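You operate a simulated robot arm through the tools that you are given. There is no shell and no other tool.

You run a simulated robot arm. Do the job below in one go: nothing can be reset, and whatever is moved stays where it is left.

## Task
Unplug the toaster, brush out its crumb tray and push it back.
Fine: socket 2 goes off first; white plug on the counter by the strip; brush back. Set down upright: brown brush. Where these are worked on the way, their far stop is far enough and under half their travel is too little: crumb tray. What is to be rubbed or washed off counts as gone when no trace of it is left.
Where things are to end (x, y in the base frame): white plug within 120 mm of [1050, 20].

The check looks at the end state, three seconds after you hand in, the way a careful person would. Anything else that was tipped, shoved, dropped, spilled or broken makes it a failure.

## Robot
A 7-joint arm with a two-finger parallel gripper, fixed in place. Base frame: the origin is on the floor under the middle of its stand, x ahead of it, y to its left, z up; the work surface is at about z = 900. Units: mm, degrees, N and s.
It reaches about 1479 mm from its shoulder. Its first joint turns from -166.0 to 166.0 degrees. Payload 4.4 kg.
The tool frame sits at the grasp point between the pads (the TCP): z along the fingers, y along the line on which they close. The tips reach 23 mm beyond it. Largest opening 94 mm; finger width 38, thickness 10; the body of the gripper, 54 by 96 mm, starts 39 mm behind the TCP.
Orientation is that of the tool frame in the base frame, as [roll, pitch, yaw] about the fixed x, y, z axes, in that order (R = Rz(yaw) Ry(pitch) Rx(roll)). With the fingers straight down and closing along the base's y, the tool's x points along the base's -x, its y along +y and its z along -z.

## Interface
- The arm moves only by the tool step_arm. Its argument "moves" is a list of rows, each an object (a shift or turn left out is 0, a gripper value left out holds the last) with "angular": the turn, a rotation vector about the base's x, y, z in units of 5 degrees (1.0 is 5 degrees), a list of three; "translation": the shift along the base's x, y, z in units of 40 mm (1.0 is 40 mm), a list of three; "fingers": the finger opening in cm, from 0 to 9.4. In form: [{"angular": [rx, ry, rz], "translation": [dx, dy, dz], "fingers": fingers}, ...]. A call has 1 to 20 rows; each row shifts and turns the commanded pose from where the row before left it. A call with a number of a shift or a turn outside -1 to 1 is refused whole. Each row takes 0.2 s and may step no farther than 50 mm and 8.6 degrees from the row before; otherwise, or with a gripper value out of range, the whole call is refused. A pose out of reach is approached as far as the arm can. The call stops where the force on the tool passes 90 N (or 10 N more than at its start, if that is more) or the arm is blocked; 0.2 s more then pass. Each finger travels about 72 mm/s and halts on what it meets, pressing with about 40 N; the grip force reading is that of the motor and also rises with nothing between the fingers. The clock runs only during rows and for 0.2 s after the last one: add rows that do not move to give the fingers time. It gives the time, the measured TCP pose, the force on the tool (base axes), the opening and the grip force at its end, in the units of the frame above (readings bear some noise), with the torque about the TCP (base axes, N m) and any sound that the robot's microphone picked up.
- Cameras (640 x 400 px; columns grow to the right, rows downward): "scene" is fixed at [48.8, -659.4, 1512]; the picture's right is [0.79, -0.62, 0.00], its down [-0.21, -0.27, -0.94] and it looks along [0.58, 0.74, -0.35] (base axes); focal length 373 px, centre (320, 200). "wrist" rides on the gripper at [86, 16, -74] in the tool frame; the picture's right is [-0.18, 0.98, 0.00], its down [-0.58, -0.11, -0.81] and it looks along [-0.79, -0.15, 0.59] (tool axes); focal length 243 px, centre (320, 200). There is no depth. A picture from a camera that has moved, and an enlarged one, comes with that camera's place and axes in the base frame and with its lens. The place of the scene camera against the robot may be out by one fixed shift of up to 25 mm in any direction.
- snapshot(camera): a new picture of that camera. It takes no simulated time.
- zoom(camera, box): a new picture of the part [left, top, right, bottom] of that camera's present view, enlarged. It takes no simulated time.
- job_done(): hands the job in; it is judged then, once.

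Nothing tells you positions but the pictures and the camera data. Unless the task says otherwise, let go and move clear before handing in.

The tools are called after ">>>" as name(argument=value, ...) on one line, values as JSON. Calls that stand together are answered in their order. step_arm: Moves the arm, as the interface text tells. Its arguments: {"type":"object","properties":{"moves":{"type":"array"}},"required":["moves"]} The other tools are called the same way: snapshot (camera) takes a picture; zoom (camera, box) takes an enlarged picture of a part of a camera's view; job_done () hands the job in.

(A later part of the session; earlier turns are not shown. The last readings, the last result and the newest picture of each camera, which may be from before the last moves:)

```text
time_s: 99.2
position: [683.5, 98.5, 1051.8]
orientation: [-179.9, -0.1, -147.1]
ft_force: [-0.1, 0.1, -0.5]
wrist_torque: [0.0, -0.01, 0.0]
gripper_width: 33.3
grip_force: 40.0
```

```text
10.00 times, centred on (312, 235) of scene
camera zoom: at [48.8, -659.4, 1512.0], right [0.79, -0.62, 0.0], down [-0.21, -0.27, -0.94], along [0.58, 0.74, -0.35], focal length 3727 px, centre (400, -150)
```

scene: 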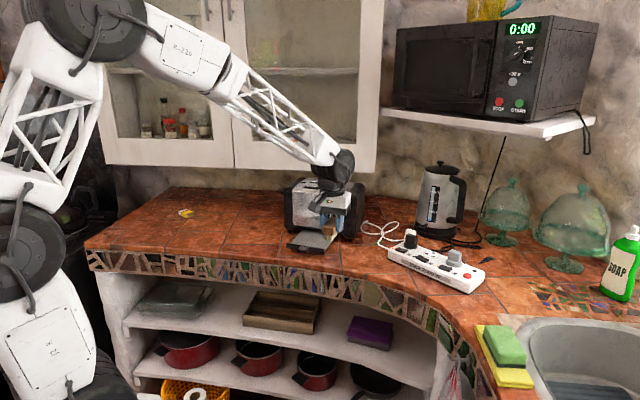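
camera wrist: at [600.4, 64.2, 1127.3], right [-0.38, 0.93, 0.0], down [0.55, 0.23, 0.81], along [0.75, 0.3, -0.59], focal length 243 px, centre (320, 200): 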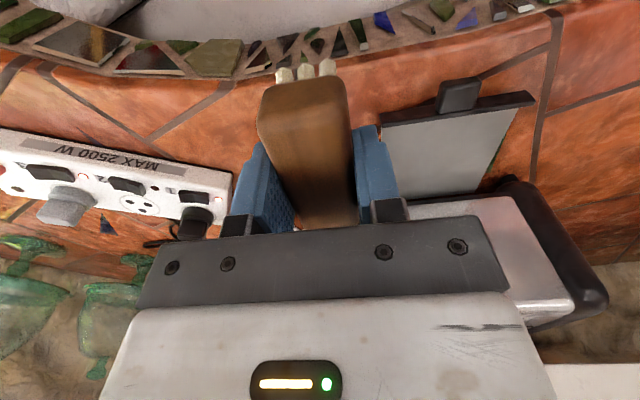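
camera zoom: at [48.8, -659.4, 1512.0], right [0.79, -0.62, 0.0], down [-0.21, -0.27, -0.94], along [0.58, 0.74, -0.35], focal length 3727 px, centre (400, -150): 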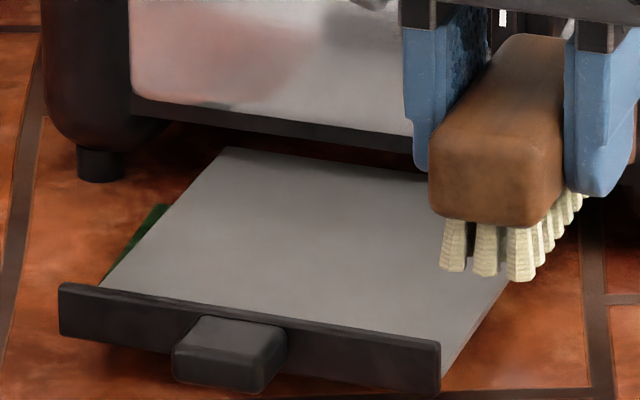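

>>> zoom(camera="wrist", box=[370, 75, 546, 205])

>>> zoom(camera="wrist", box=[375, 95, 455, 145])

>>> zoom(camera="wrist", box=[445, 95, 525, 145])

>>> zoom(camera="wrist", box=[390, 140, 490, 200])

>>> zoom(camera="scene", box=[288, 226, 336, 252])

```text
3.08 times, centred on (458, 140) of wrist
camera zoom: at [600.4, 64.2, 1127.3], right [-0.38, 0.93, 0.0], down [0.55, 0.23, 0.81], along [0.75, 0.3, -0.59], focal length 746 px, centre (-105, 385)
```

zoom: 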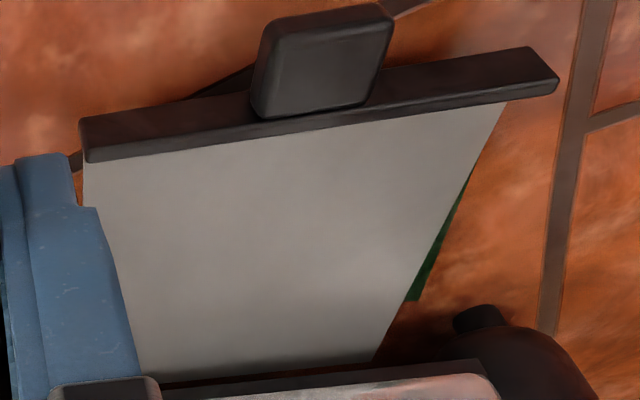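

```text
8.00 times, centred on (415, 120) of wrist
camera zoom: at [600.4, 64.2, 1127.3], right [-0.38, 0.93, 0.0], down [0.55, 0.23, 0.81], along [0.75, 0.3, -0.59], focal length 1941 px, centre (-440, 840)
```

zoom: 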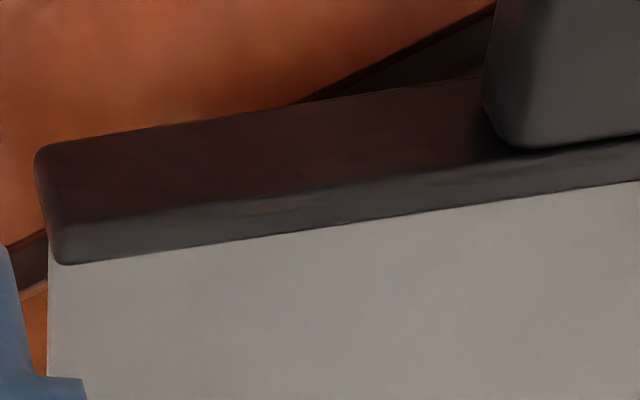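

```text
8.00 times, centred on (485, 120) of wrist
camera zoom: at [600.4, 64.2, 1127.3], right [-0.38, 0.93, 0.0], down [0.55, 0.23, 0.81], along [0.75, 0.3, -0.59], focal length 1941 px, centre (-1000, 840)
```

zoom: 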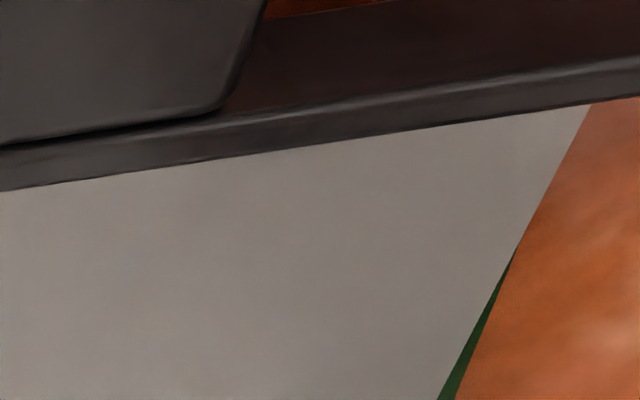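

```text
6.40 times, centred on (440, 170) of wrist
camera zoom: at [600.4, 64.2, 1127.3], right [-0.38, 0.93, 0.0], down [0.55, 0.23, 0.81], along [0.75, 0.3, -0.59], focal length 1553 px, centre (-448, 392)
```

zoom: 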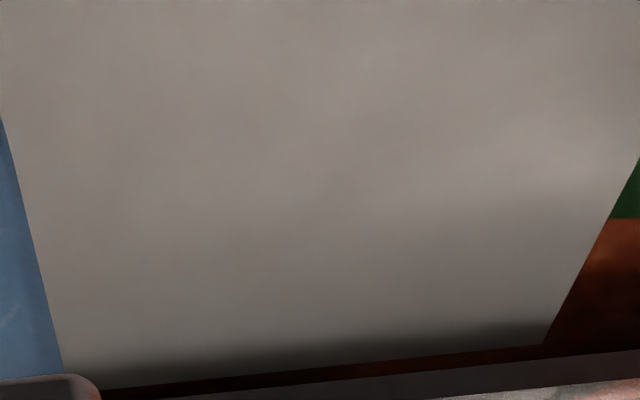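

```text
13.33 times, centred on (312, 239) of scene
camera zoom: at [48.8, -659.4, 1512.0], right [0.79, -0.62, 0.0], down [-0.21, -0.27, -0.94], along [0.58, 0.74, -0.35], focal length 4970 px, centre (427, -320)
```

zoom: 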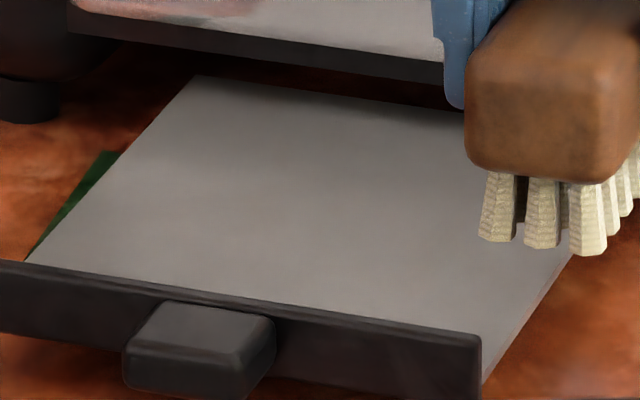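

The tray looks clean, with only its right edge hidden by the brush. I'll shift sideways to check that edge too.

>>> step_arm(moves=[{"translation": [0.4, -0.63, 0]}, {"translation": [0.4, -0.63, 0]}, {}])

>>> zoom(camera="wrist", box=[405, 65, 585, 195])

>>> zoom(camera="scene", box=[300, 226, 340, 251])

>>> zoom(camera="scene", box=[260, 160, 400, 250])

```text
time_s: 100.0
position: [715.3, 45.9, 1053.2]
orientation: [-179.9, -0.1, -147.1]
ft_force: [0.2, 0.3, -1.4]
wrist_torque: [-0.02, 0.01, 0.02]
gripper_width: 33.4
grip_force: 40.0
```

```text
3.08 times, centred on (495, 130) of wrist
camera zoom: at [632.4, 12.2, 1128.2], right [-0.38, 0.93, 0.0], down [0.55, 0.23, 0.81], along [0.75, 0.3, -0.59], focal length 746 px, centre (-218, 415)
```

zoom: 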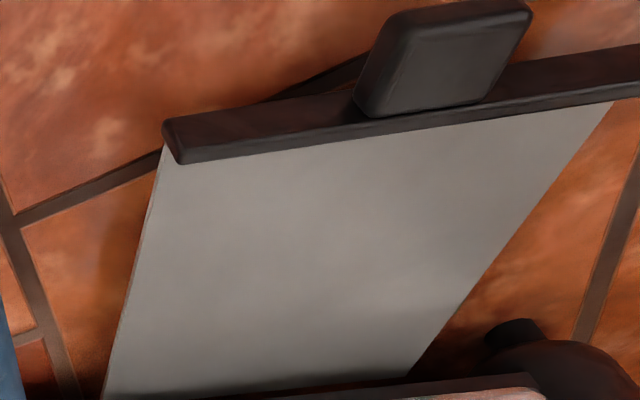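

```text
16.00 times, centred on (320, 238) of scene
camera zoom: at [48.8, -659.4, 1512.0], right [0.79, -0.62, 0.0], down [-0.21, -0.27, -0.94], along [0.58, 0.74, -0.35], focal length 5964 px, centre (320, -416)
```

zoom: 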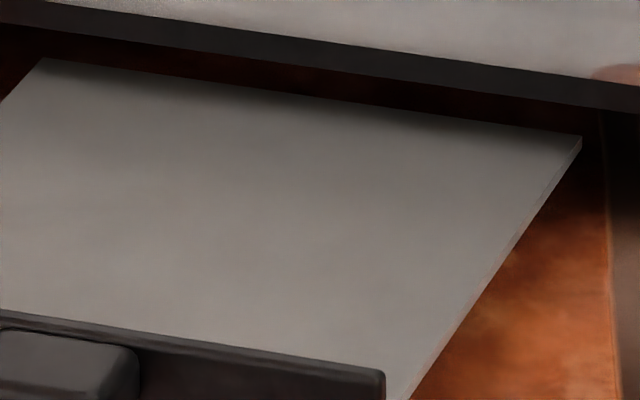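

```text
4.44 times, centred on (330, 205) of scene
camera zoom: at [48.8, -659.4, 1512.0], right [0.79, -0.62, 0.0], down [-0.21, -0.27, -0.94], along [0.58, 0.74, -0.35], focal length 1657 px, centre (276, 178)
```

zoom: 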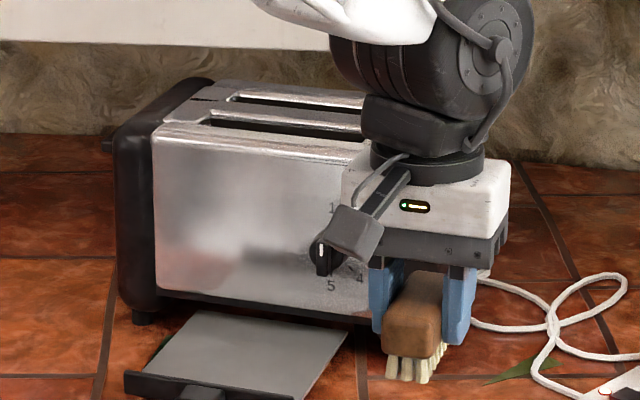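

The tray is completely clean. Now I'll carry the brush back to where it was, with the same heading.

>>> step_arm(moves=[{"translation": [-0.268, 0.662, 0], "angular": [0, 0, -0.98]}, {"translation": [-0.268, 0.662, 0], "angular": [0, 0, -0.98]}, {"translation": [-0.268, 0.662, 0], "angular": [0, 0, -0.98]}, {"translation": [-0.268, 0.662, 0], "angular": [0, 0, -0.98]}, {"translation": [-0.268, 0.662, 0], "angular": [0, 0, -0.98]}, {"translation": [-0.268, 0.662, 0], "angular": [0, 0, -0.98]}, {"translation": [-0.268, 0.662, 0], "angular": [0, 0, -0.98]}, {"translation": [-0.268, 0.662, 0], "angular": [0, 0, -0.98]}, {"translation": [-0.268, 0.662, 0], "angular": [0, 0, -0.98]}, {"translation": [-0.268, 0.662, 0], "angular": [0, 0, -0.98]}, {"translation": [-0.268, 0.662, 0], "angular": [0, 0, -0.98]}, {"translation": [-0.268, 0.662, 0], "angular": [0, 0, -0.98]}, {"translation": [-0.268, 0.662, 0], "angular": [0, 0, -0.98]}, {"translation": [-0.268, 0.662, 0], "angular": [0, 0, -0.98]}, {"translation": [-0.268, 0.662, 0], "angular": [0, 0, -0.98]}, {"translation": [-0.268, 0.662, 0], "angular": [0, 0, -0.98]}, {}, {}])

>>> snapshot(camera="scene")

```text
time_s: 103.8
position: [544.7, 470.3, 1051.5]
orientation: [-179.9, -0.1, 134.4]
ft_force: [0.9, -0.2, -0.2]
wrist_torque: [-0.01, -0.02, 0.0]
gripper_width: 33.3
grip_force: 40.4
```

```text
taken
```

scene: 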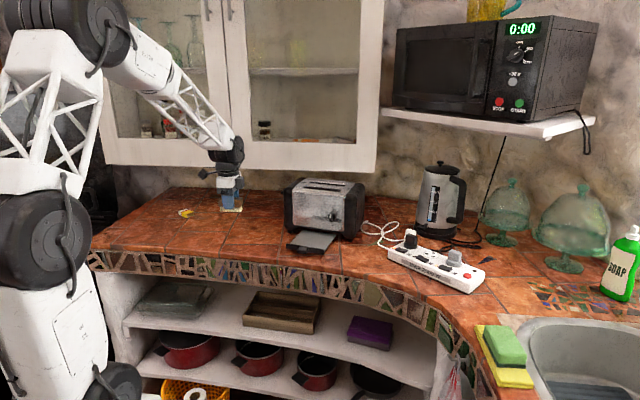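

>>> step_arm(moves=[{"translation": [-0.02, -0.02, -0.9]}, {"translation": [0, 0, -0.9]}, {"translation": [0, 0, -0.6]}, {"translation": [0, 0, -0.2]}, {"translation": [0, 0, -0.1]}, {}])

>>> zoom(camera="scene", box=[193, 195, 273, 255])

```text
time_s: 105.2
position: [543.0, 468.8, 943.8]
orientation: [-179.9, -0.1, 134.4]
ft_force: [0.7, -0.1, -1.0]
wrist_torque: [0.03, -0.02, -0.01]
gripper_width: 33.4
grip_force: 40.4
```

```text
6.67 times, centred on (233, 225) of scene
camera zoom: at [48.8, -659.4, 1512.0], right [0.79, -0.62, 0.0], down [-0.21, -0.27, -0.94], along [0.58, 0.74, -0.35], focal length 2485 px, centre (900, 33)
```

zoom: 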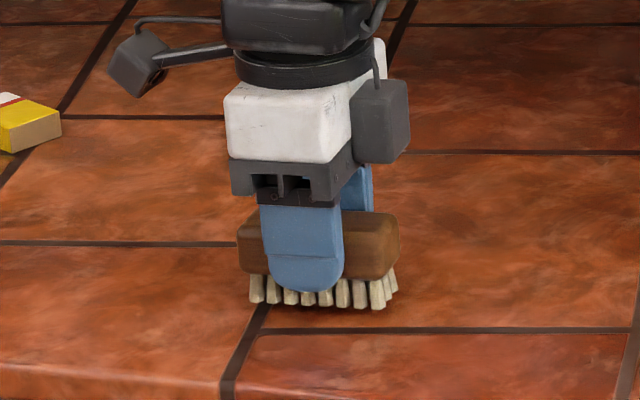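

>>> step_arm(moves=[{"translation": [0.01, 0.01, -0.05]}, {"translation": [0, 0, -0.05]}, {}])

>>> step_arm(moves=[{"translation": [0, 0, -0.03]}, {}])

```text
time_s: 106.0
position: [544.4, 468.3, 939.8]
orientation: [-179.9, -0.1, 134.5]
ft_force: [-0.9, 0.4, -1.2]
wrist_torque: [0.0, 0.01, -0.01]
gripper_width: 33.2
grip_force: 40.3
```

```text
time_s: 106.6
position: [544.5, 468.9, 938.0]
orientation: [-179.9, -0.1, 134.6]
ft_force: [0.1, 0.5, -0.7]
wrist_torque: [-0.01, -0.03, -0.02]
gripper_width: 33.3
grip_force: 39.9
```

>>> step_arm(moves=[{"translation": [0, 0, -0.02]}, {}])

```text
time_s: 107.2
position: [544.9, 468.8, 936.7]
orientation: [-179.8, -0.2, 134.6]
ft_force: [-0.9, -0.1, -0.9]
wrist_torque: [0.04, -0.02, 0.02]
gripper_width: 33.1
grip_force: 40.1
```

>>> step_arm(moves=[{"translation": [0, 0, -0.02]}, {}])

```text
time_s: 107.8
position: [543.9, 469.3, 936.5]
orientation: [-179.8, -0.1, 134.5]
ft_force: [-0.9, 0.5, 1.9]
wrist_torque: [0.02, 0.15, 0.04]
gripper_width: 33.2
grip_force: 40.2
```

Light contact with the counter. I'll release the brush gently and lift straight up.

>>> step_arm(moves=[{"fingers": 3.6}, {"fingers": 4.2}, {"fingers": 5.4}, {"fingers": 6.5}, {}, {"translation": [0, 0, 0.3]}, {"translation": [0, 0, 0.8]}, {"translation": [0, 0, 1]}, {"translation": [0, 0, 1]}, {}])

>>> zoom(camera="scene", box=[213, 225, 253, 250])

>>> snapshot(camera="scene")

```text
time_s: 110.0
position: [543.7, 469.8, 1057.4]
orientation: [-179.9, -0.1, 134.6]
ft_force: [-0.7, -0.6, 0.9]
wrist_torque: [-0.01, 0.01, -0.03]
gripper_width: 64.8
grip_force: 0.0
```

```text
16.00 times, centred on (233, 238) of scene
camera zoom: at [48.8, -659.4, 1512.0], right [0.79, -0.62, 0.0], down [-0.21, -0.27, -0.94], along [0.58, 0.74, -0.35], focal length 5964 px, centre (1712, -400)
```

zoom: 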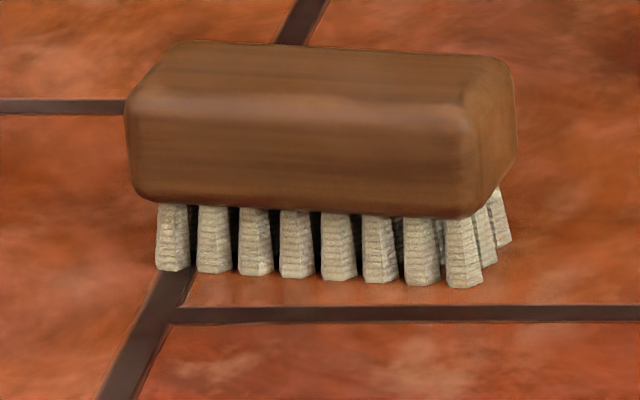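

```text
taken
```

scene: 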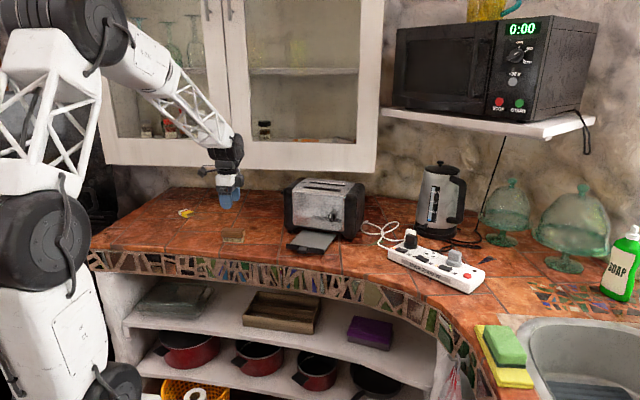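

The brush is back in its place, upright. Now I'll close the fingers and turn back toward the tray handle with a 30° tilt, ready to push the tray in.

>>> step_arm(moves=[{"translation": [0.1, -0.44, 0.1], "angular": [0, 0, 0.98], "fingers": 0}, {"translation": [0.1, -0.44, 0], "angular": [0, 0, 0.98]}, {"translation": [0.1, -0.44, 0], "angular": [0, 0, 0.98]}, {"translation": [0.1, -0.44, 0], "angular": [0, 0, 0.98]}, {"translation": [0.1, -0.44, 0], "angular": [0, 0, 0.98]}, {"translation": [0.1, -0.44, 0], "angular": [0, 0, 0.98]}, {"translation": [0.1, -0.44, 0], "angular": [0, 0, 0.98]}, {"translation": [0.1, -0.44, 0], "angular": [0, 0, 0.98]}, {"translation": [0.1, -0.44, 0], "angular": [0, 0, 0.98]}, {"translation": [0.1, -0.44, 0], "angular": [0, 0, 0.98]}, {"translation": [0.1, -0.44, 0], "angular": [0, 0, 0.98]}, {"translation": [0.1, -0.44, 0], "angular": [0, 0, 0.98]}, {"translation": [0.1, -0.44, 0], "angular": [0, 0, 0.98]}, {"translation": [0.1, -0.44, 0], "angular": [0, 0, 0.98]}, {"translation": [0.1, -0.44, 0], "angular": [0, 0, 0.98]}, {"translation": [0.1, -0.44, 0], "angular": [0, 0, 0.98]}])

>>> step_arm(moves=[{"angular": [0.545, -0.839, 0]}, {"angular": [0.545, -0.839, 0]}, {"angular": [0.545, -0.839, 0]}, {"angular": [0.545, -0.839, 0]}, {"angular": [0.545, -0.839, 0]}, {"angular": [0.545, -0.839, 0]}, {}, {}])

>>> snapshot(camera="wrist")

>>> zoom(camera="scene", box=[240, 170, 368, 260])

```text
time_s: 113.4
position: [606.3, 186.6, 1064.8]
orientation: [-179.9, -0.1, -147.0]
ft_force: [-0.4, 0.8, -0.1]
wrist_torque: [0.02, -0.01, -0.01]
gripper_width: 0.0
grip_force: 40.3
```

```text
time_s: 115.2
position: [607.2, 187.2, 1064.3]
orientation: [179.9, 30.0, -147.2]
ft_force: [-0.2, 0.0, 0.1]
wrist_torque: [0.02, 0.02, 0.02]
gripper_width: 0.1
grip_force: 39.9
```

```text
taken
camera wrist: at [504.1, 140.3, 1086.2], right [-0.4, 0.91, 0.09], down [0.14, -0.04, 0.99], along [0.91, 0.41, -0.12], focal length 243 px, centre (320, 200)
```

wrist: 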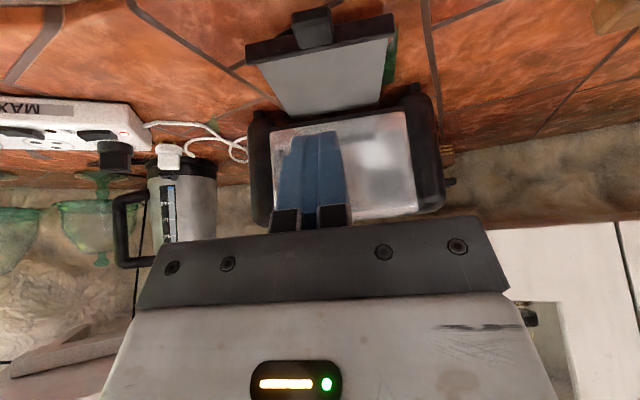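

```text
4.44 times, centred on (304, 215) of scene
camera zoom: at [48.8, -659.4, 1512.0], right [0.79, -0.62, 0.0], down [-0.21, -0.27, -0.94], along [0.58, 0.74, -0.35], focal length 1657 px, centre (391, 133)
```

zoom: 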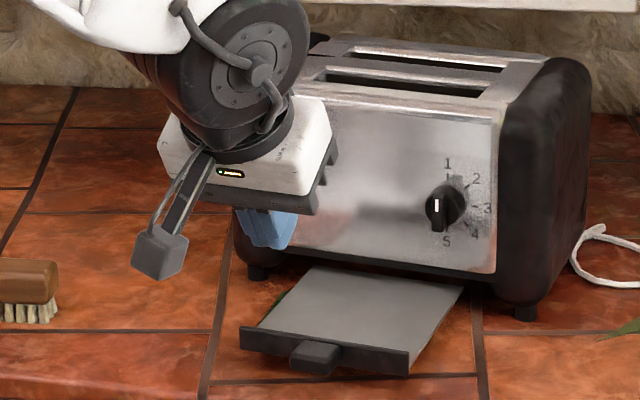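

>>> step_arm(moves=[{"translation": [0, 0, -0.8]}, {"translation": [0, 0, -0.8]}, {"translation": [0, 0, -0.8]}, {"translation": [0, 0, -0.75]}, {}])

>>> snapshot(camera="wrist")

>>> zoom(camera="scene", box=[240, 190, 352, 270])

```text
time_s: 116.4
position: [607.9, 186.4, 937.2]
orientation: [-179.9, 30.0, -147.1]
ft_force: [-1.3, -0.1, -0.7]
wrist_torque: [0.02, -0.03, -0.02]
gripper_width: 0.0
grip_force: 40.1
```

```text
taken
camera wrist: at [503.7, 139.8, 959.3], right [-0.4, 0.91, 0.09], down [0.14, -0.04, 0.99], along [0.91, 0.41, -0.12], focal length 243 px, centre (320, 200)
```

wrist: 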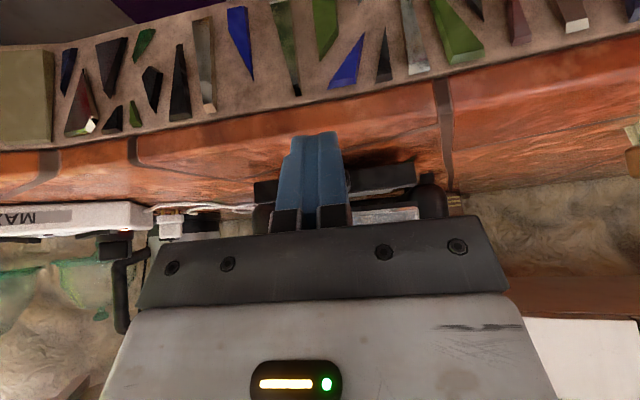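

```text
5.00 times, centred on (296, 230) of scene
camera zoom: at [48.8, -659.4, 1512.0], right [0.79, -0.62, 0.0], down [-0.21, -0.27, -0.94], along [0.58, 0.74, -0.35], focal length 1864 px, centre (440, 50)
```

zoom: 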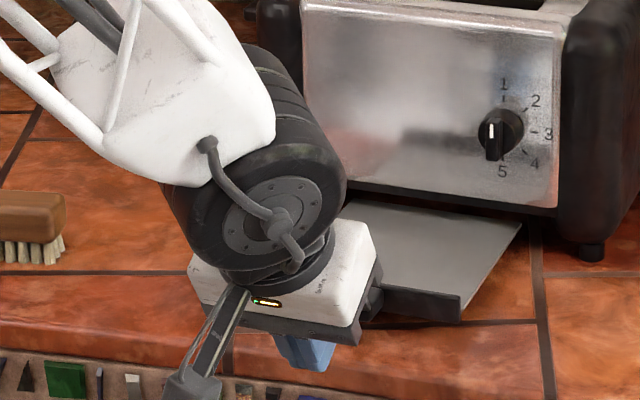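

>>> step_arm(moves=[{"translation": [0.21, 0.136, 0]}, {"translation": [0.21, 0.136, 0]}, {"translation": [0.21, 0.136, 0]}, {"translation": [0.21, 0.136, 0]}, {"translation": [0.21, 0.136, 0]}, {}])

>>> zoom(camera="scene", box=[260, 190, 372, 260])

```text
time_s: 117.8
position: [650.2, 214.9, 939.3]
orientation: [-180.0, 30.0, -147.2]
ft_force: [0.1, -0.7, 0.8]
wrist_torque: [-0.02, -0.01, 0.04]
gripper_width: 0.0
grip_force: 40.0
```

```text
5.71 times, centred on (316, 225) of scene
camera zoom: at [48.8, -659.4, 1512.0], right [0.79, -0.62, 0.0], down [-0.21, -0.27, -0.94], along [0.58, 0.74, -0.35], focal length 2130 px, centre (343, 57)
```

zoom: 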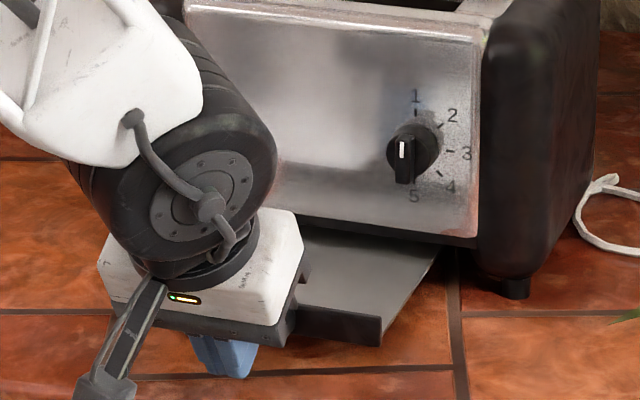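

The tray is sliding in under almost no force. I'll continue pushing.

>>> step_arm(moves=[{"translation": [0.21, 0.136, 0]}, {"translation": [0.21, 0.136, 0]}, {"translation": [0.21, 0.136, 0]}, {"translation": [0.21, 0.136, 0]}, {"translation": [0.21, 0.136, 0]}, {"translation": [0.21, 0.136, 0]}, {}])

>>> zoom(camera="scene", box=[260, 190, 372, 260])

```text
time_s: 119.4
position: [699.5, 246.4, 938.3]
orientation: [-180.0, 30.0, -147.2]
ft_force: [0.7, 0.5, 0.3]
wrist_torque: [-0.01, 0.01, 0.0]
gripper_width: 0.0
grip_force: 39.7
```

```text
5.71 times, centred on (316, 225) of scene
camera zoom: at [48.8, -659.4, 1512.0], right [0.79, -0.62, 0.0], down [-0.21, -0.27, -0.94], along [0.58, 0.74, -0.35], focal length 2130 px, centre (343, 57)
```

zoom: 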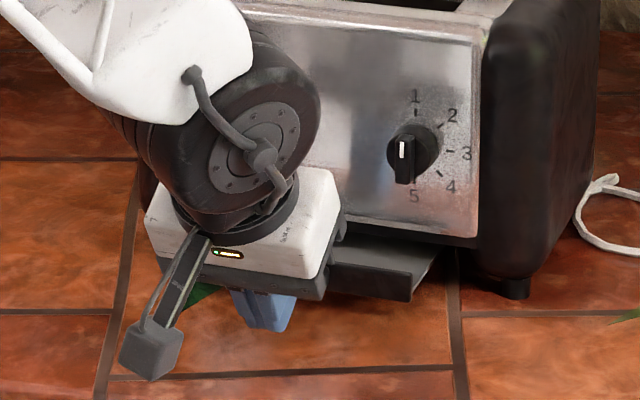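

>>> step_arm(moves=[{"translation": [0.21, 0.136, 0]}, {"translation": [0.21, 0.136, 0]}, {"translation": [0.21, 0.136, 0]}, {"translation": [0.126, 0.082, 0]}, {}])

>>> zoom(camera="scene", box=[260, 190, 372, 260])

```text
time_s: 120.6
position: [729.2, 266.4, 939.6]
orientation: [179.9, 30.0, -147.1]
ft_force: [-1.2, 0.1, -1.0]
wrist_torque: [-0.01, -0.02, -0.01]
gripper_width: 0.1
grip_force: 39.8
```

```text
5.71 times, centred on (316, 225) of scene
camera zoom: at [48.8, -659.4, 1512.0], right [0.79, -0.62, 0.0], down [-0.21, -0.27, -0.94], along [0.58, 0.74, -0.35], focal length 2130 px, centre (343, 57)
```

zoom: 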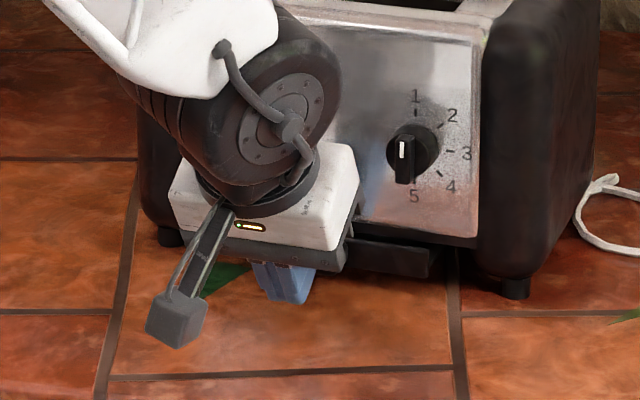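

>>> step_arm(moves=[{"translation": [0.063, 0.041, 0]}, {"translation": [0.063, 0.041, 0]}, {}])

```text
time_s: 121.4
position: [734.6, 269.8, 937.4]
orientation: [-179.9, 30.0, -147.2]
ft_force: [0.3, 0.4, -0.4]
wrist_torque: [-0.01, 0.02, -0.02]
gripper_width: 0.0
grip_force: 40.3
```

>>> step_arm(moves=[{"translation": [0.042, 0.027, 0]}, {}])

>>> zoom(camera="scene", box=[300, 215, 356, 250])

>>> zoom(camera="wrist", box=[220, 130, 460, 240])

```text
time_s: 122.0
position: [735.9, 271.5, 937.0]
orientation: [-180.0, 29.9, -147.2]
ft_force: [-26.0, -16.2, 12.9]
wrist_torque: [0.0, 0.0, -0.05]
gripper_width: 0.1
grip_force: 40.0
```

```text
11.43 times, centred on (328, 232) of scene
camera zoom: at [48.8, -659.4, 1512.0], right [0.79, -0.62, 0.0], down [-0.21, -0.27, -0.94], along [0.58, 0.74, -0.35], focal length 4260 px, centre (229, -171)
```

zoom: 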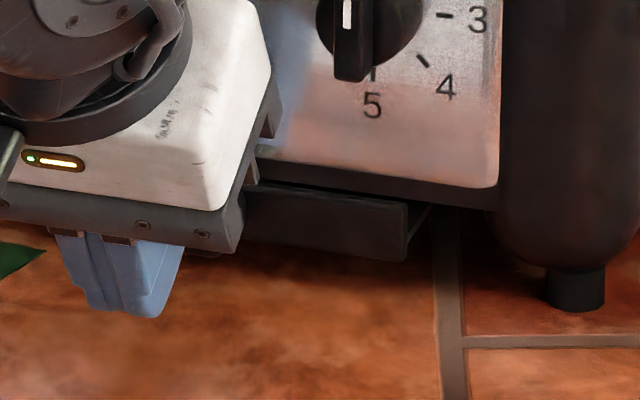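

```text
2.67 times, centred on (340, 185) of wrist
camera zoom: at [632.0, 223.2, 959.4], right [-0.4, 0.91, 0.09], down [0.14, -0.04, 0.99], along [0.91, 0.41, -0.12], focal length 647 px, centre (267, 240)
```

zoom: 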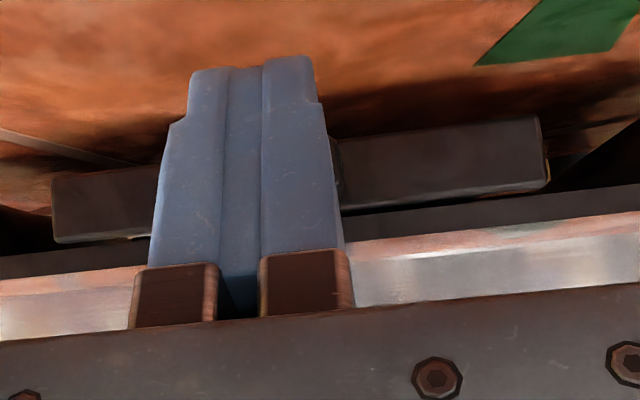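

The tray has reached its closed stop. I'll back off and compare with the starting view.

>>> step_arm(moves=[{"translation": [-0.21, -0.136, 0]}, {"translation": [-0.42, -0.272, 0]}, {"translation": [-0.63, -0.41, 0.3]}, {"translation": [-0.63, -0.41, 0.5]}, {"translation": [-0.2, -0.2, 0.9]}, {"translation": [0, -0.2, 0.9]}, {}])

>>> zoom(camera="scene", box=[260, 160, 400, 250])

>>> snapshot(camera="wrist")

```text
time_s: 123.6
position: [654.4, 205.7, 1046.1]
orientation: [-180.0, 29.9, -147.1]
ft_force: [-0.5, -0.5, 0.1]
wrist_torque: [-0.01, 0.0, 0.02]
gripper_width: 0.0
grip_force: 39.7
```

```text
4.44 times, centred on (330, 205) of scene
camera zoom: at [48.8, -659.4, 1512.0], right [0.79, -0.62, 0.0], down [-0.21, -0.27, -0.94], along [0.58, 0.74, -0.35], focal length 1657 px, centre (276, 178)
```

zoom: 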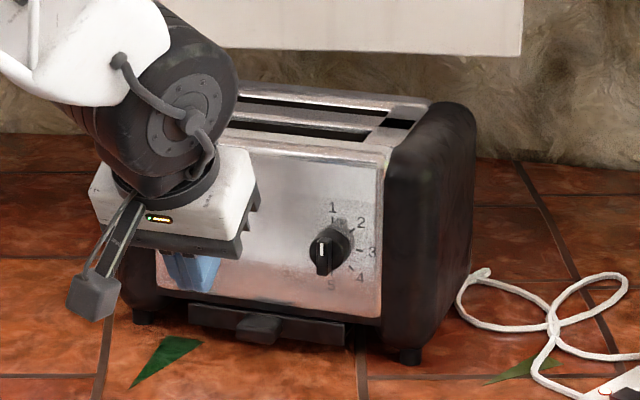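

```text
taken
camera wrist: at [549.5, 159.3, 1068.1], right [-0.4, 0.91, 0.09], down [0.14, -0.04, 0.99], along [0.91, 0.41, -0.12], focal length 243 px, centre (320, 200)
```

wrist: 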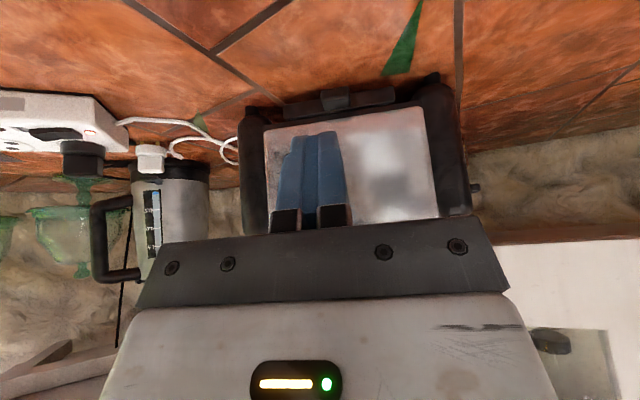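

The tray is closed and the toaster sits within a few millimetres of where it was. The dial still points at 1 instead of 2, so I'll put it back by nudging the top of its ridge to the right with the closed fingertips.

>>> step_arm(moves=[{"translation": [0.735, 0.19, -0.13]}, {"translation": [0.735, 0.19, -0.13]}, {"translation": [0.735, 0.19, -0.13]}, {}])

>>> snapshot(camera="wrist")

>>> zoom(camera="scene", box=[290, 180, 370, 230])

```text
time_s: 124.6
position: [742.1, 228.3, 1027.0]
orientation: [-180.0, 30.1, -147.2]
ft_force: [0.0, -1.0, -0.6]
wrist_torque: [0.02, 0.01, -0.05]
gripper_width: 0.0
grip_force: 39.6
```

```text
taken
camera wrist: at [637.8, 181.3, 1049.4], right [-0.4, 0.91, 0.09], down [0.14, -0.04, 0.99], along [0.91, 0.41, -0.12], focal length 243 px, centre (320, 200)
```

wrist: 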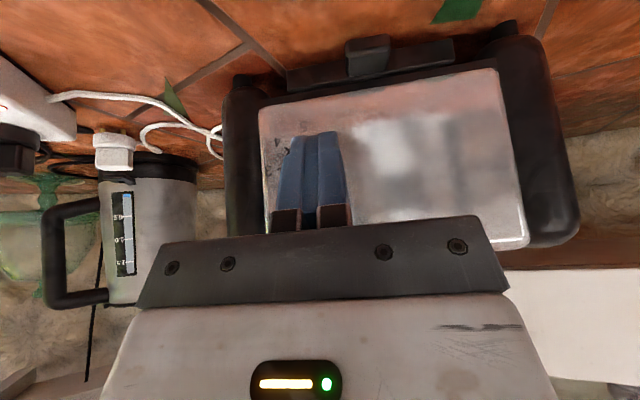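

```text
8.00 times, centred on (330, 205) of scene
camera zoom: at [48.8, -659.4, 1512.0], right [0.79, -0.62, 0.0], down [-0.21, -0.27, -0.94], along [0.58, 0.74, -0.35], focal length 2982 px, centre (240, 160)
```

zoom: 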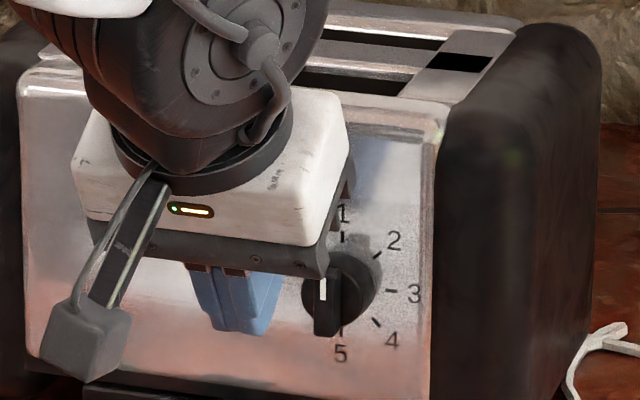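

>>> step_arm(moves=[{"translation": [0.3, 0.195, 0.08]}, {"translation": [0.3, 0.195, 0]}, {"translation": [0.155, 0.1, 0]}, {}])

>>> zoom(camera="scene", box=[302, 190, 366, 230])

>>> zoom(camera="wrist", box=[220, 60, 420, 210])

```text
time_s: 125.6
position: [770.9, 248.0, 1029.8]
orientation: [-180.0, 29.8, -147.1]
ft_force: [0.1, 0.3, 0.3]
wrist_torque: [0.0, 0.03, 0.0]
gripper_width: 0.3
grip_force: 40.0
```

```text
10.00 times, centred on (334, 210) of scene
camera zoom: at [48.8, -659.4, 1512.0], right [0.79, -0.62, 0.0], down [-0.21, -0.27, -0.94], along [0.58, 0.74, -0.35], focal length 3727 px, centre (180, 100)
```

zoom: 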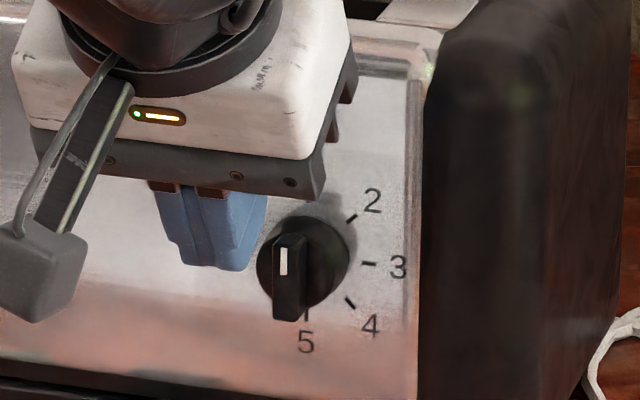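

```text
2.67 times, centred on (320, 135) of wrist
camera zoom: at [667.8, 200.5, 1052.1], right [-0.4, 0.91, 0.09], down [0.14, -0.04, 0.99], along [0.91, 0.41, -0.12], focal length 647 px, centre (320, 373)
```

zoom: 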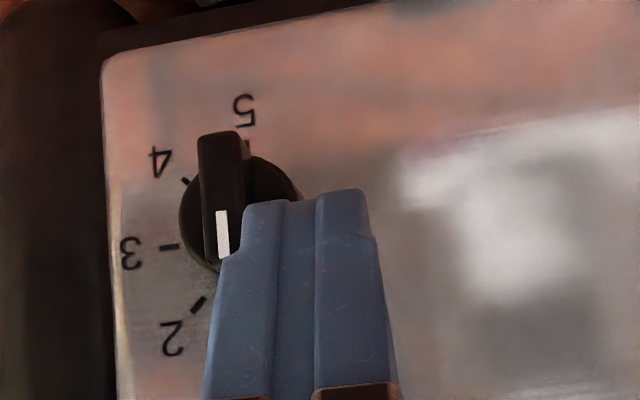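

The wrist camera now shows the dial and its white mark clearly, with the fingers just beside the ridge's top half. I'll nudge sideways in small steps.

>>> step_arm(moves=[{"translation": [0.04, -0.063, 0]}, {"translation": [0.04, -0.063, 0]}, {"translation": [0.027, -0.042, 0]}, {}])

>>> zoom(camera="wrist", box=[220, 60, 420, 210])

>>> zoom(camera="scene", box=[302, 190, 366, 230])

```text
time_s: 126.6
position: [776.1, 241.1, 1030.7]
orientation: [-180.0, 30.0, -147.1]
ft_force: [0.2, 1.3, 1.1]
wrist_torque: [0.03, -0.01, -0.01]
gripper_width: 0.0
grip_force: 40.6
```

```text
2.67 times, centred on (320, 135) of wrist
camera zoom: at [672.2, 193.4, 1052.6], right [-0.4, 0.91, 0.09], down [0.14, -0.04, 0.99], along [0.91, 0.41, -0.12], focal length 647 px, centre (320, 373)
```

zoom: 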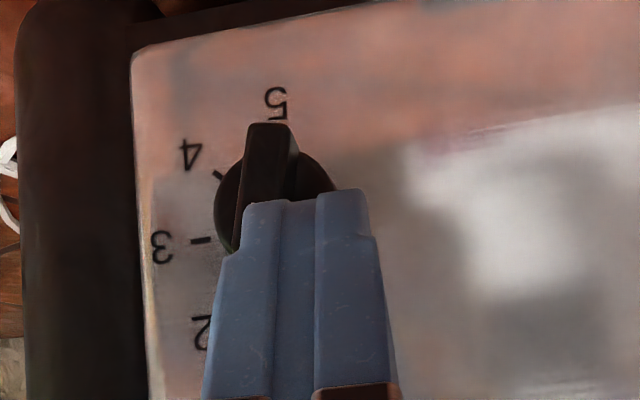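

```text
10.00 times, centred on (334, 210) of scene
camera zoom: at [48.8, -659.4, 1512.0], right [0.79, -0.62, 0.0], down [-0.21, -0.27, -0.94], along [0.58, 0.74, -0.35], focal length 3727 px, centre (180, 100)
```

zoom: 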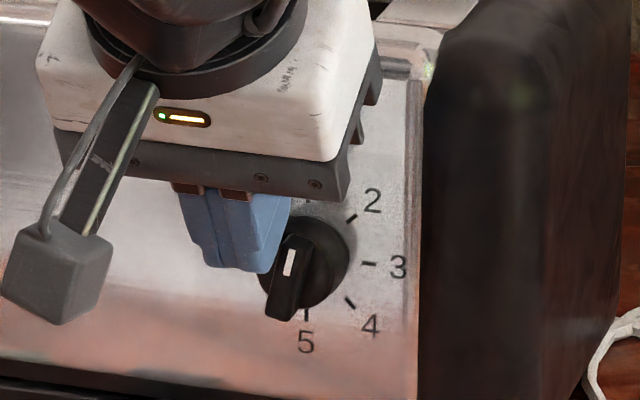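

The dial turns easily with about 1 N and the toaster stays put. I'll continue in small steps.

>>> step_arm(moves=[{"translation": [0.027, -0.042, 0]}, {"translation": [0.027, -0.042, 0]}, {}])

>>> zoom(camera="scene", box=[318, 200, 350, 225])

```text
time_s: 127.4
position: [778.2, 238.3, 1029.3]
orientation: [-180.0, 30.0, -147.2]
ft_force: [-0.6, 0.6, 1.6]
wrist_torque: [0.0, 0.01, 0.02]
gripper_width: 0.1
grip_force: 40.4
```

```text
16.00 times, centred on (334, 212) of scene
camera zoom: at [48.8, -659.4, 1512.0], right [0.79, -0.62, 0.0], down [-0.21, -0.27, -0.94], along [0.58, 0.74, -0.35], focal length 5964 px, centre (96, 0)
```

zoom: 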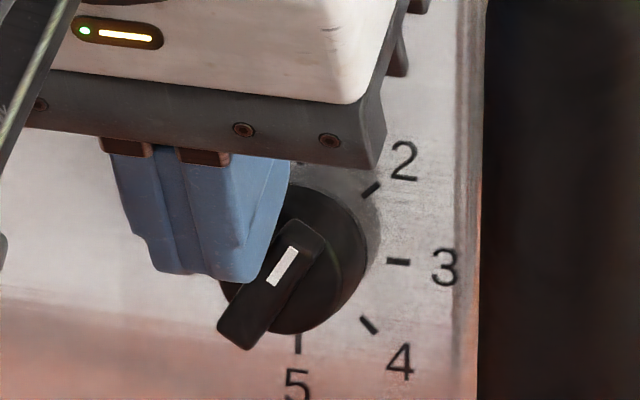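

>>> step_arm(moves=[{"translation": [0.02, -0.031, 0]}, {"translation": [0.014, -0.021, 0]}, {}])

>>> zoom(camera="scene", box=[318, 200, 350, 225])

```text
time_s: 128.2
position: [779.6, 236.2, 1030.6]
orientation: [-180.0, 30.0, -147.2]
ft_force: [0.4, 0.5, 0.4]
wrist_torque: [0.03, -0.01, -0.02]
gripper_width: 0.0
grip_force: 39.7
```

```text
16.00 times, centred on (334, 212) of scene
camera zoom: at [48.8, -659.4, 1512.0], right [0.79, -0.62, 0.0], down [-0.21, -0.27, -0.94], along [0.58, 0.74, -0.35], focal length 5964 px, centre (96, 0)
```

zoom: 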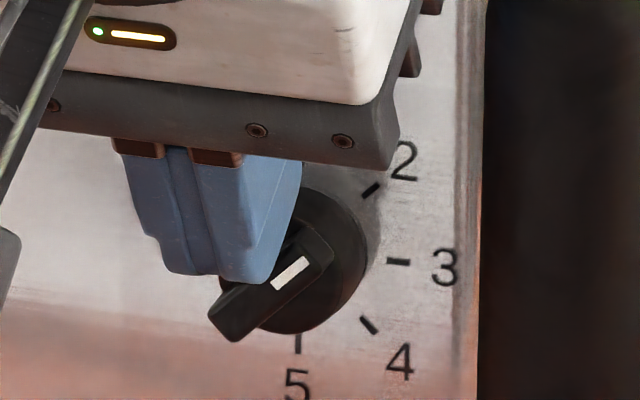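

The dial points at 2 again, matching the starting angle within a couple of degrees. I'll ease the fingers off to the left and back away.

>>> step_arm(moves=[{"translation": [-0.054, 0.084, 0]}, {"translation": [-0.054, 0.084, 0]}, {"translation": [-0.42, -0.27, 0]}, {"translation": [-0.7, -0.45, 0.2]}, {"translation": [-0.8, -0.5, 0.3]}, {"translation": [-0.8, -0.5, 0.5]}, {"translation": [-0.8, 0, 0.8]}, {}])

>>> zoom(camera="scene", box=[260, 160, 400, 250])

>>> zoom(camera="scene", box=[318, 200, 350, 225])

>>> snapshot(camera="scene")

```text
time_s: 130.0
position: [635.5, 174.5, 1102.3]
orientation: [-180.0, 30.0, -147.1]
ft_force: [0.6, 0.2, 0.3]
wrist_torque: [-0.01, 0.03, 0.02]
gripper_width: 0.0
grip_force: 39.5
```

```text
4.44 times, centred on (330, 205) of scene
camera zoom: at [48.8, -659.4, 1512.0], right [0.79, -0.62, 0.0], down [-0.21, -0.27, -0.94], along [0.58, 0.74, -0.35], focal length 1657 px, centre (276, 178)
```

zoom: 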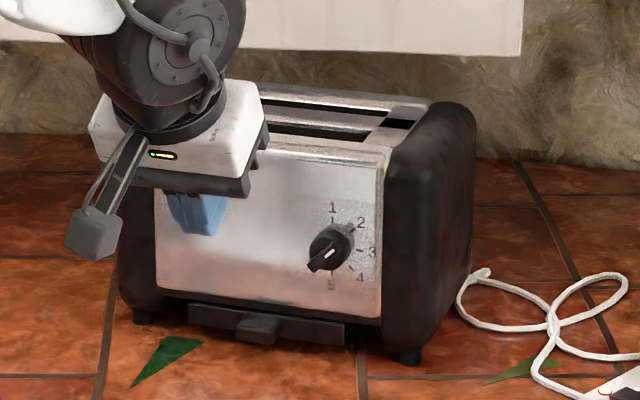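

```text
16.00 times, centred on (334, 212) of scene
camera zoom: at [48.8, -659.4, 1512.0], right [0.79, -0.62, 0.0], down [-0.21, -0.27, -0.94], along [0.58, 0.74, -0.35], focal length 5964 px, centre (96, 0)
```

zoom: 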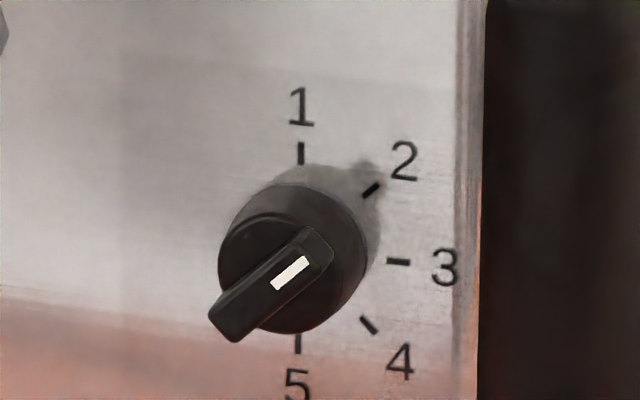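

```text
taken
```

scene: 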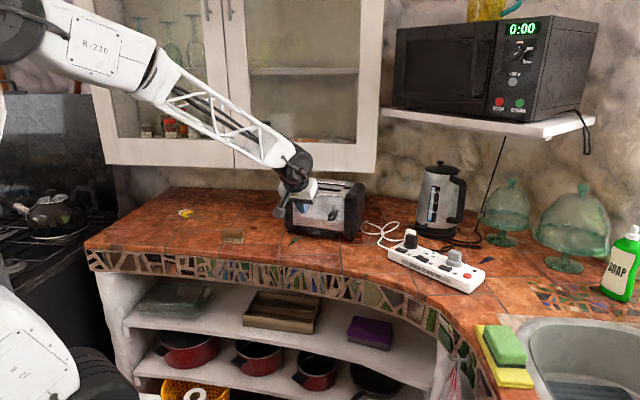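

The dial and tray match the starting view. Finally I'll check the strip and plug, then move the arm clear.

>>> zoom(camera="scene", box=[370, 200, 498, 280])

>>> zoom(camera="scene", box=[90, 180, 290, 300])

>>> step_arm(moves=[{"translation": [-0.6, 0.2, 0.7], "angular": [-0.545, 0.839, 0]}, {"translation": [-0.6, 0.2, 0.7], "angular": [-0.545, 0.839, 0]}, {"translation": [-0.6, 0.2, 0.7], "angular": [-0.545, 0.839, 0]}, {"translation": [-0.6, 0.2, 0.5], "angular": [-0.545, 0.839, 0]}, {"translation": [-0.3, 0.2, 0.3], "angular": [-0.545, 0.839, 0]}, {"angular": [-0.545, 0.839, 0], "fingers": 5}, {}, {}])

>>> snapshot(camera="scene")

>>> snapshot(camera="wrist")

```text
5.00 times, centred on (434, 240) of scene
camera zoom: at [48.8, -659.4, 1512.0], right [0.79, -0.62, 0.0], down [-0.21, -0.27, -0.94], along [0.58, 0.74, -0.35], focal length 1864 px, centre (-250, 0)
```

zoom: 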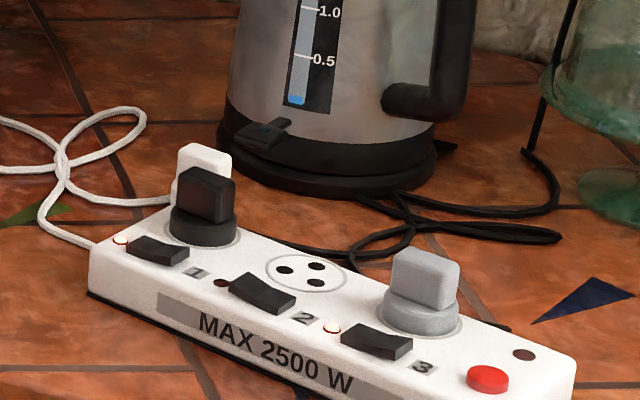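

```text
3.20 times, centred on (190, 240) of scene
camera zoom: at [48.8, -659.4, 1512.0], right [0.79, -0.62, 0.0], down [-0.21, -0.27, -0.94], along [0.58, 0.74, -0.35], focal length 1193 px, centre (736, 72)
```

zoom: 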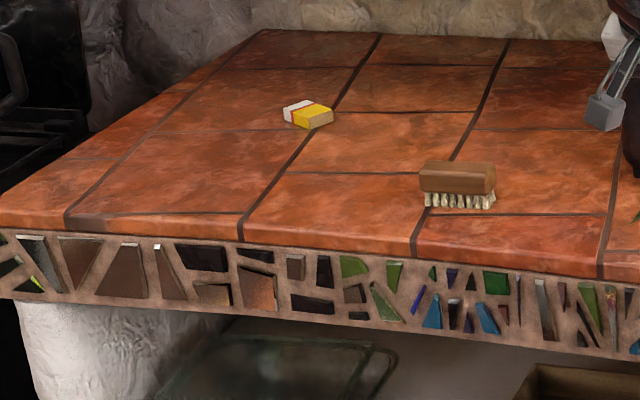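

```text
time_s: 131.8
position: [528.5, 212.8, 1218.0]
orientation: [-179.9, -0.1, -147.1]
ft_force: [-0.3, 0.0, 0.5]
wrist_torque: [-0.01, 0.02, -0.01]
gripper_width: 50.1
grip_force: 0.1
```

```text
taken
```

scene: 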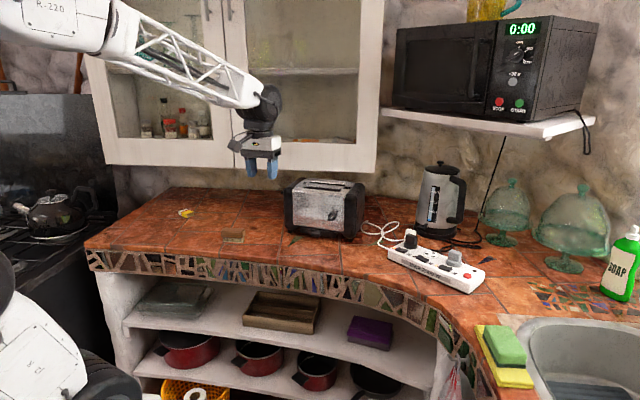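

```text
taken
camera wrist: at [446.1, 179.3, 1293.9], right [-0.38, 0.93, 0.0], down [0.55, 0.23, 0.81], along [0.75, 0.3, -0.59], focal length 243 px, centre (320, 200)
```

wrist: 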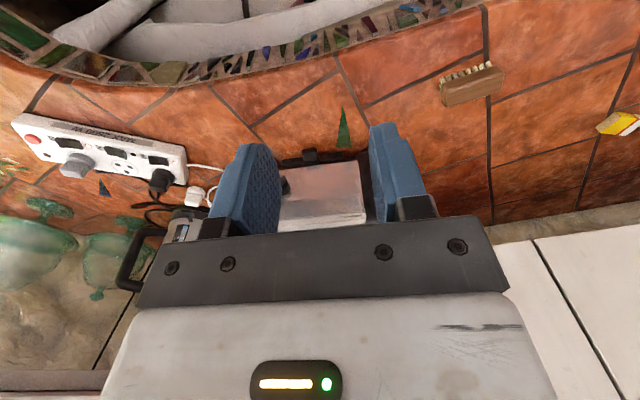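

>>> zoom(camera="scene", box=[260, 160, 400, 250])

```text
4.44 times, centred on (330, 205) of scene
camera zoom: at [48.8, -659.4, 1512.0], right [0.79, -0.62, 0.0], down [-0.21, -0.27, -0.94], along [0.58, 0.74, -0.35], focal length 1657 px, centre (276, 178)
```

zoom: 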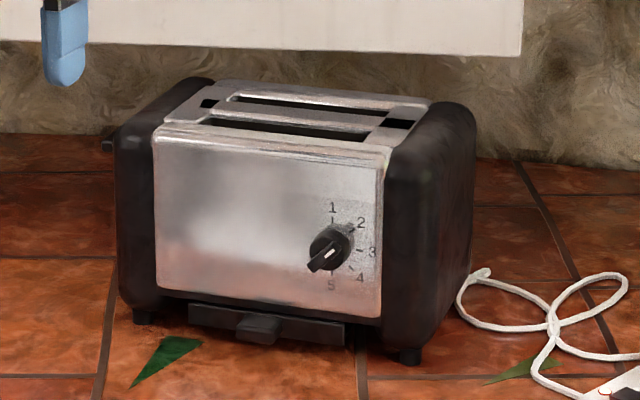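

>>> zoom(camera="scene", box=[290, 172, 370, 202])

>>> zoom(camera="scene", box=[325, 175, 365, 200])

```text
8.00 times, centred on (330, 187) of scene
camera zoom: at [48.8, -659.4, 1512.0], right [0.79, -0.62, 0.0], down [-0.21, -0.27, -0.94], along [0.58, 0.74, -0.35], focal length 2982 px, centre (240, 304)
```

zoom: 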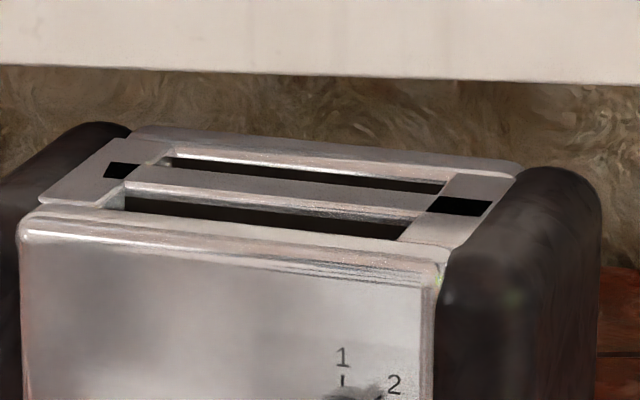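

```text
16.00 times, centred on (345, 188) of scene
camera zoom: at [48.8, -659.4, 1512.0], right [0.79, -0.62, 0.0], down [-0.21, -0.27, -0.94], along [0.58, 0.74, -0.35], focal length 5964 px, centre (-80, 400)
```

zoom: 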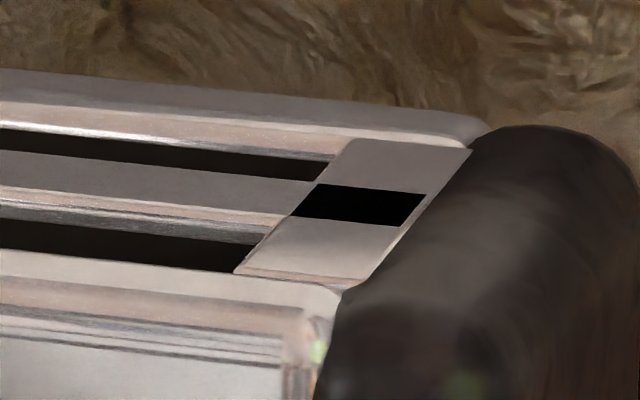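

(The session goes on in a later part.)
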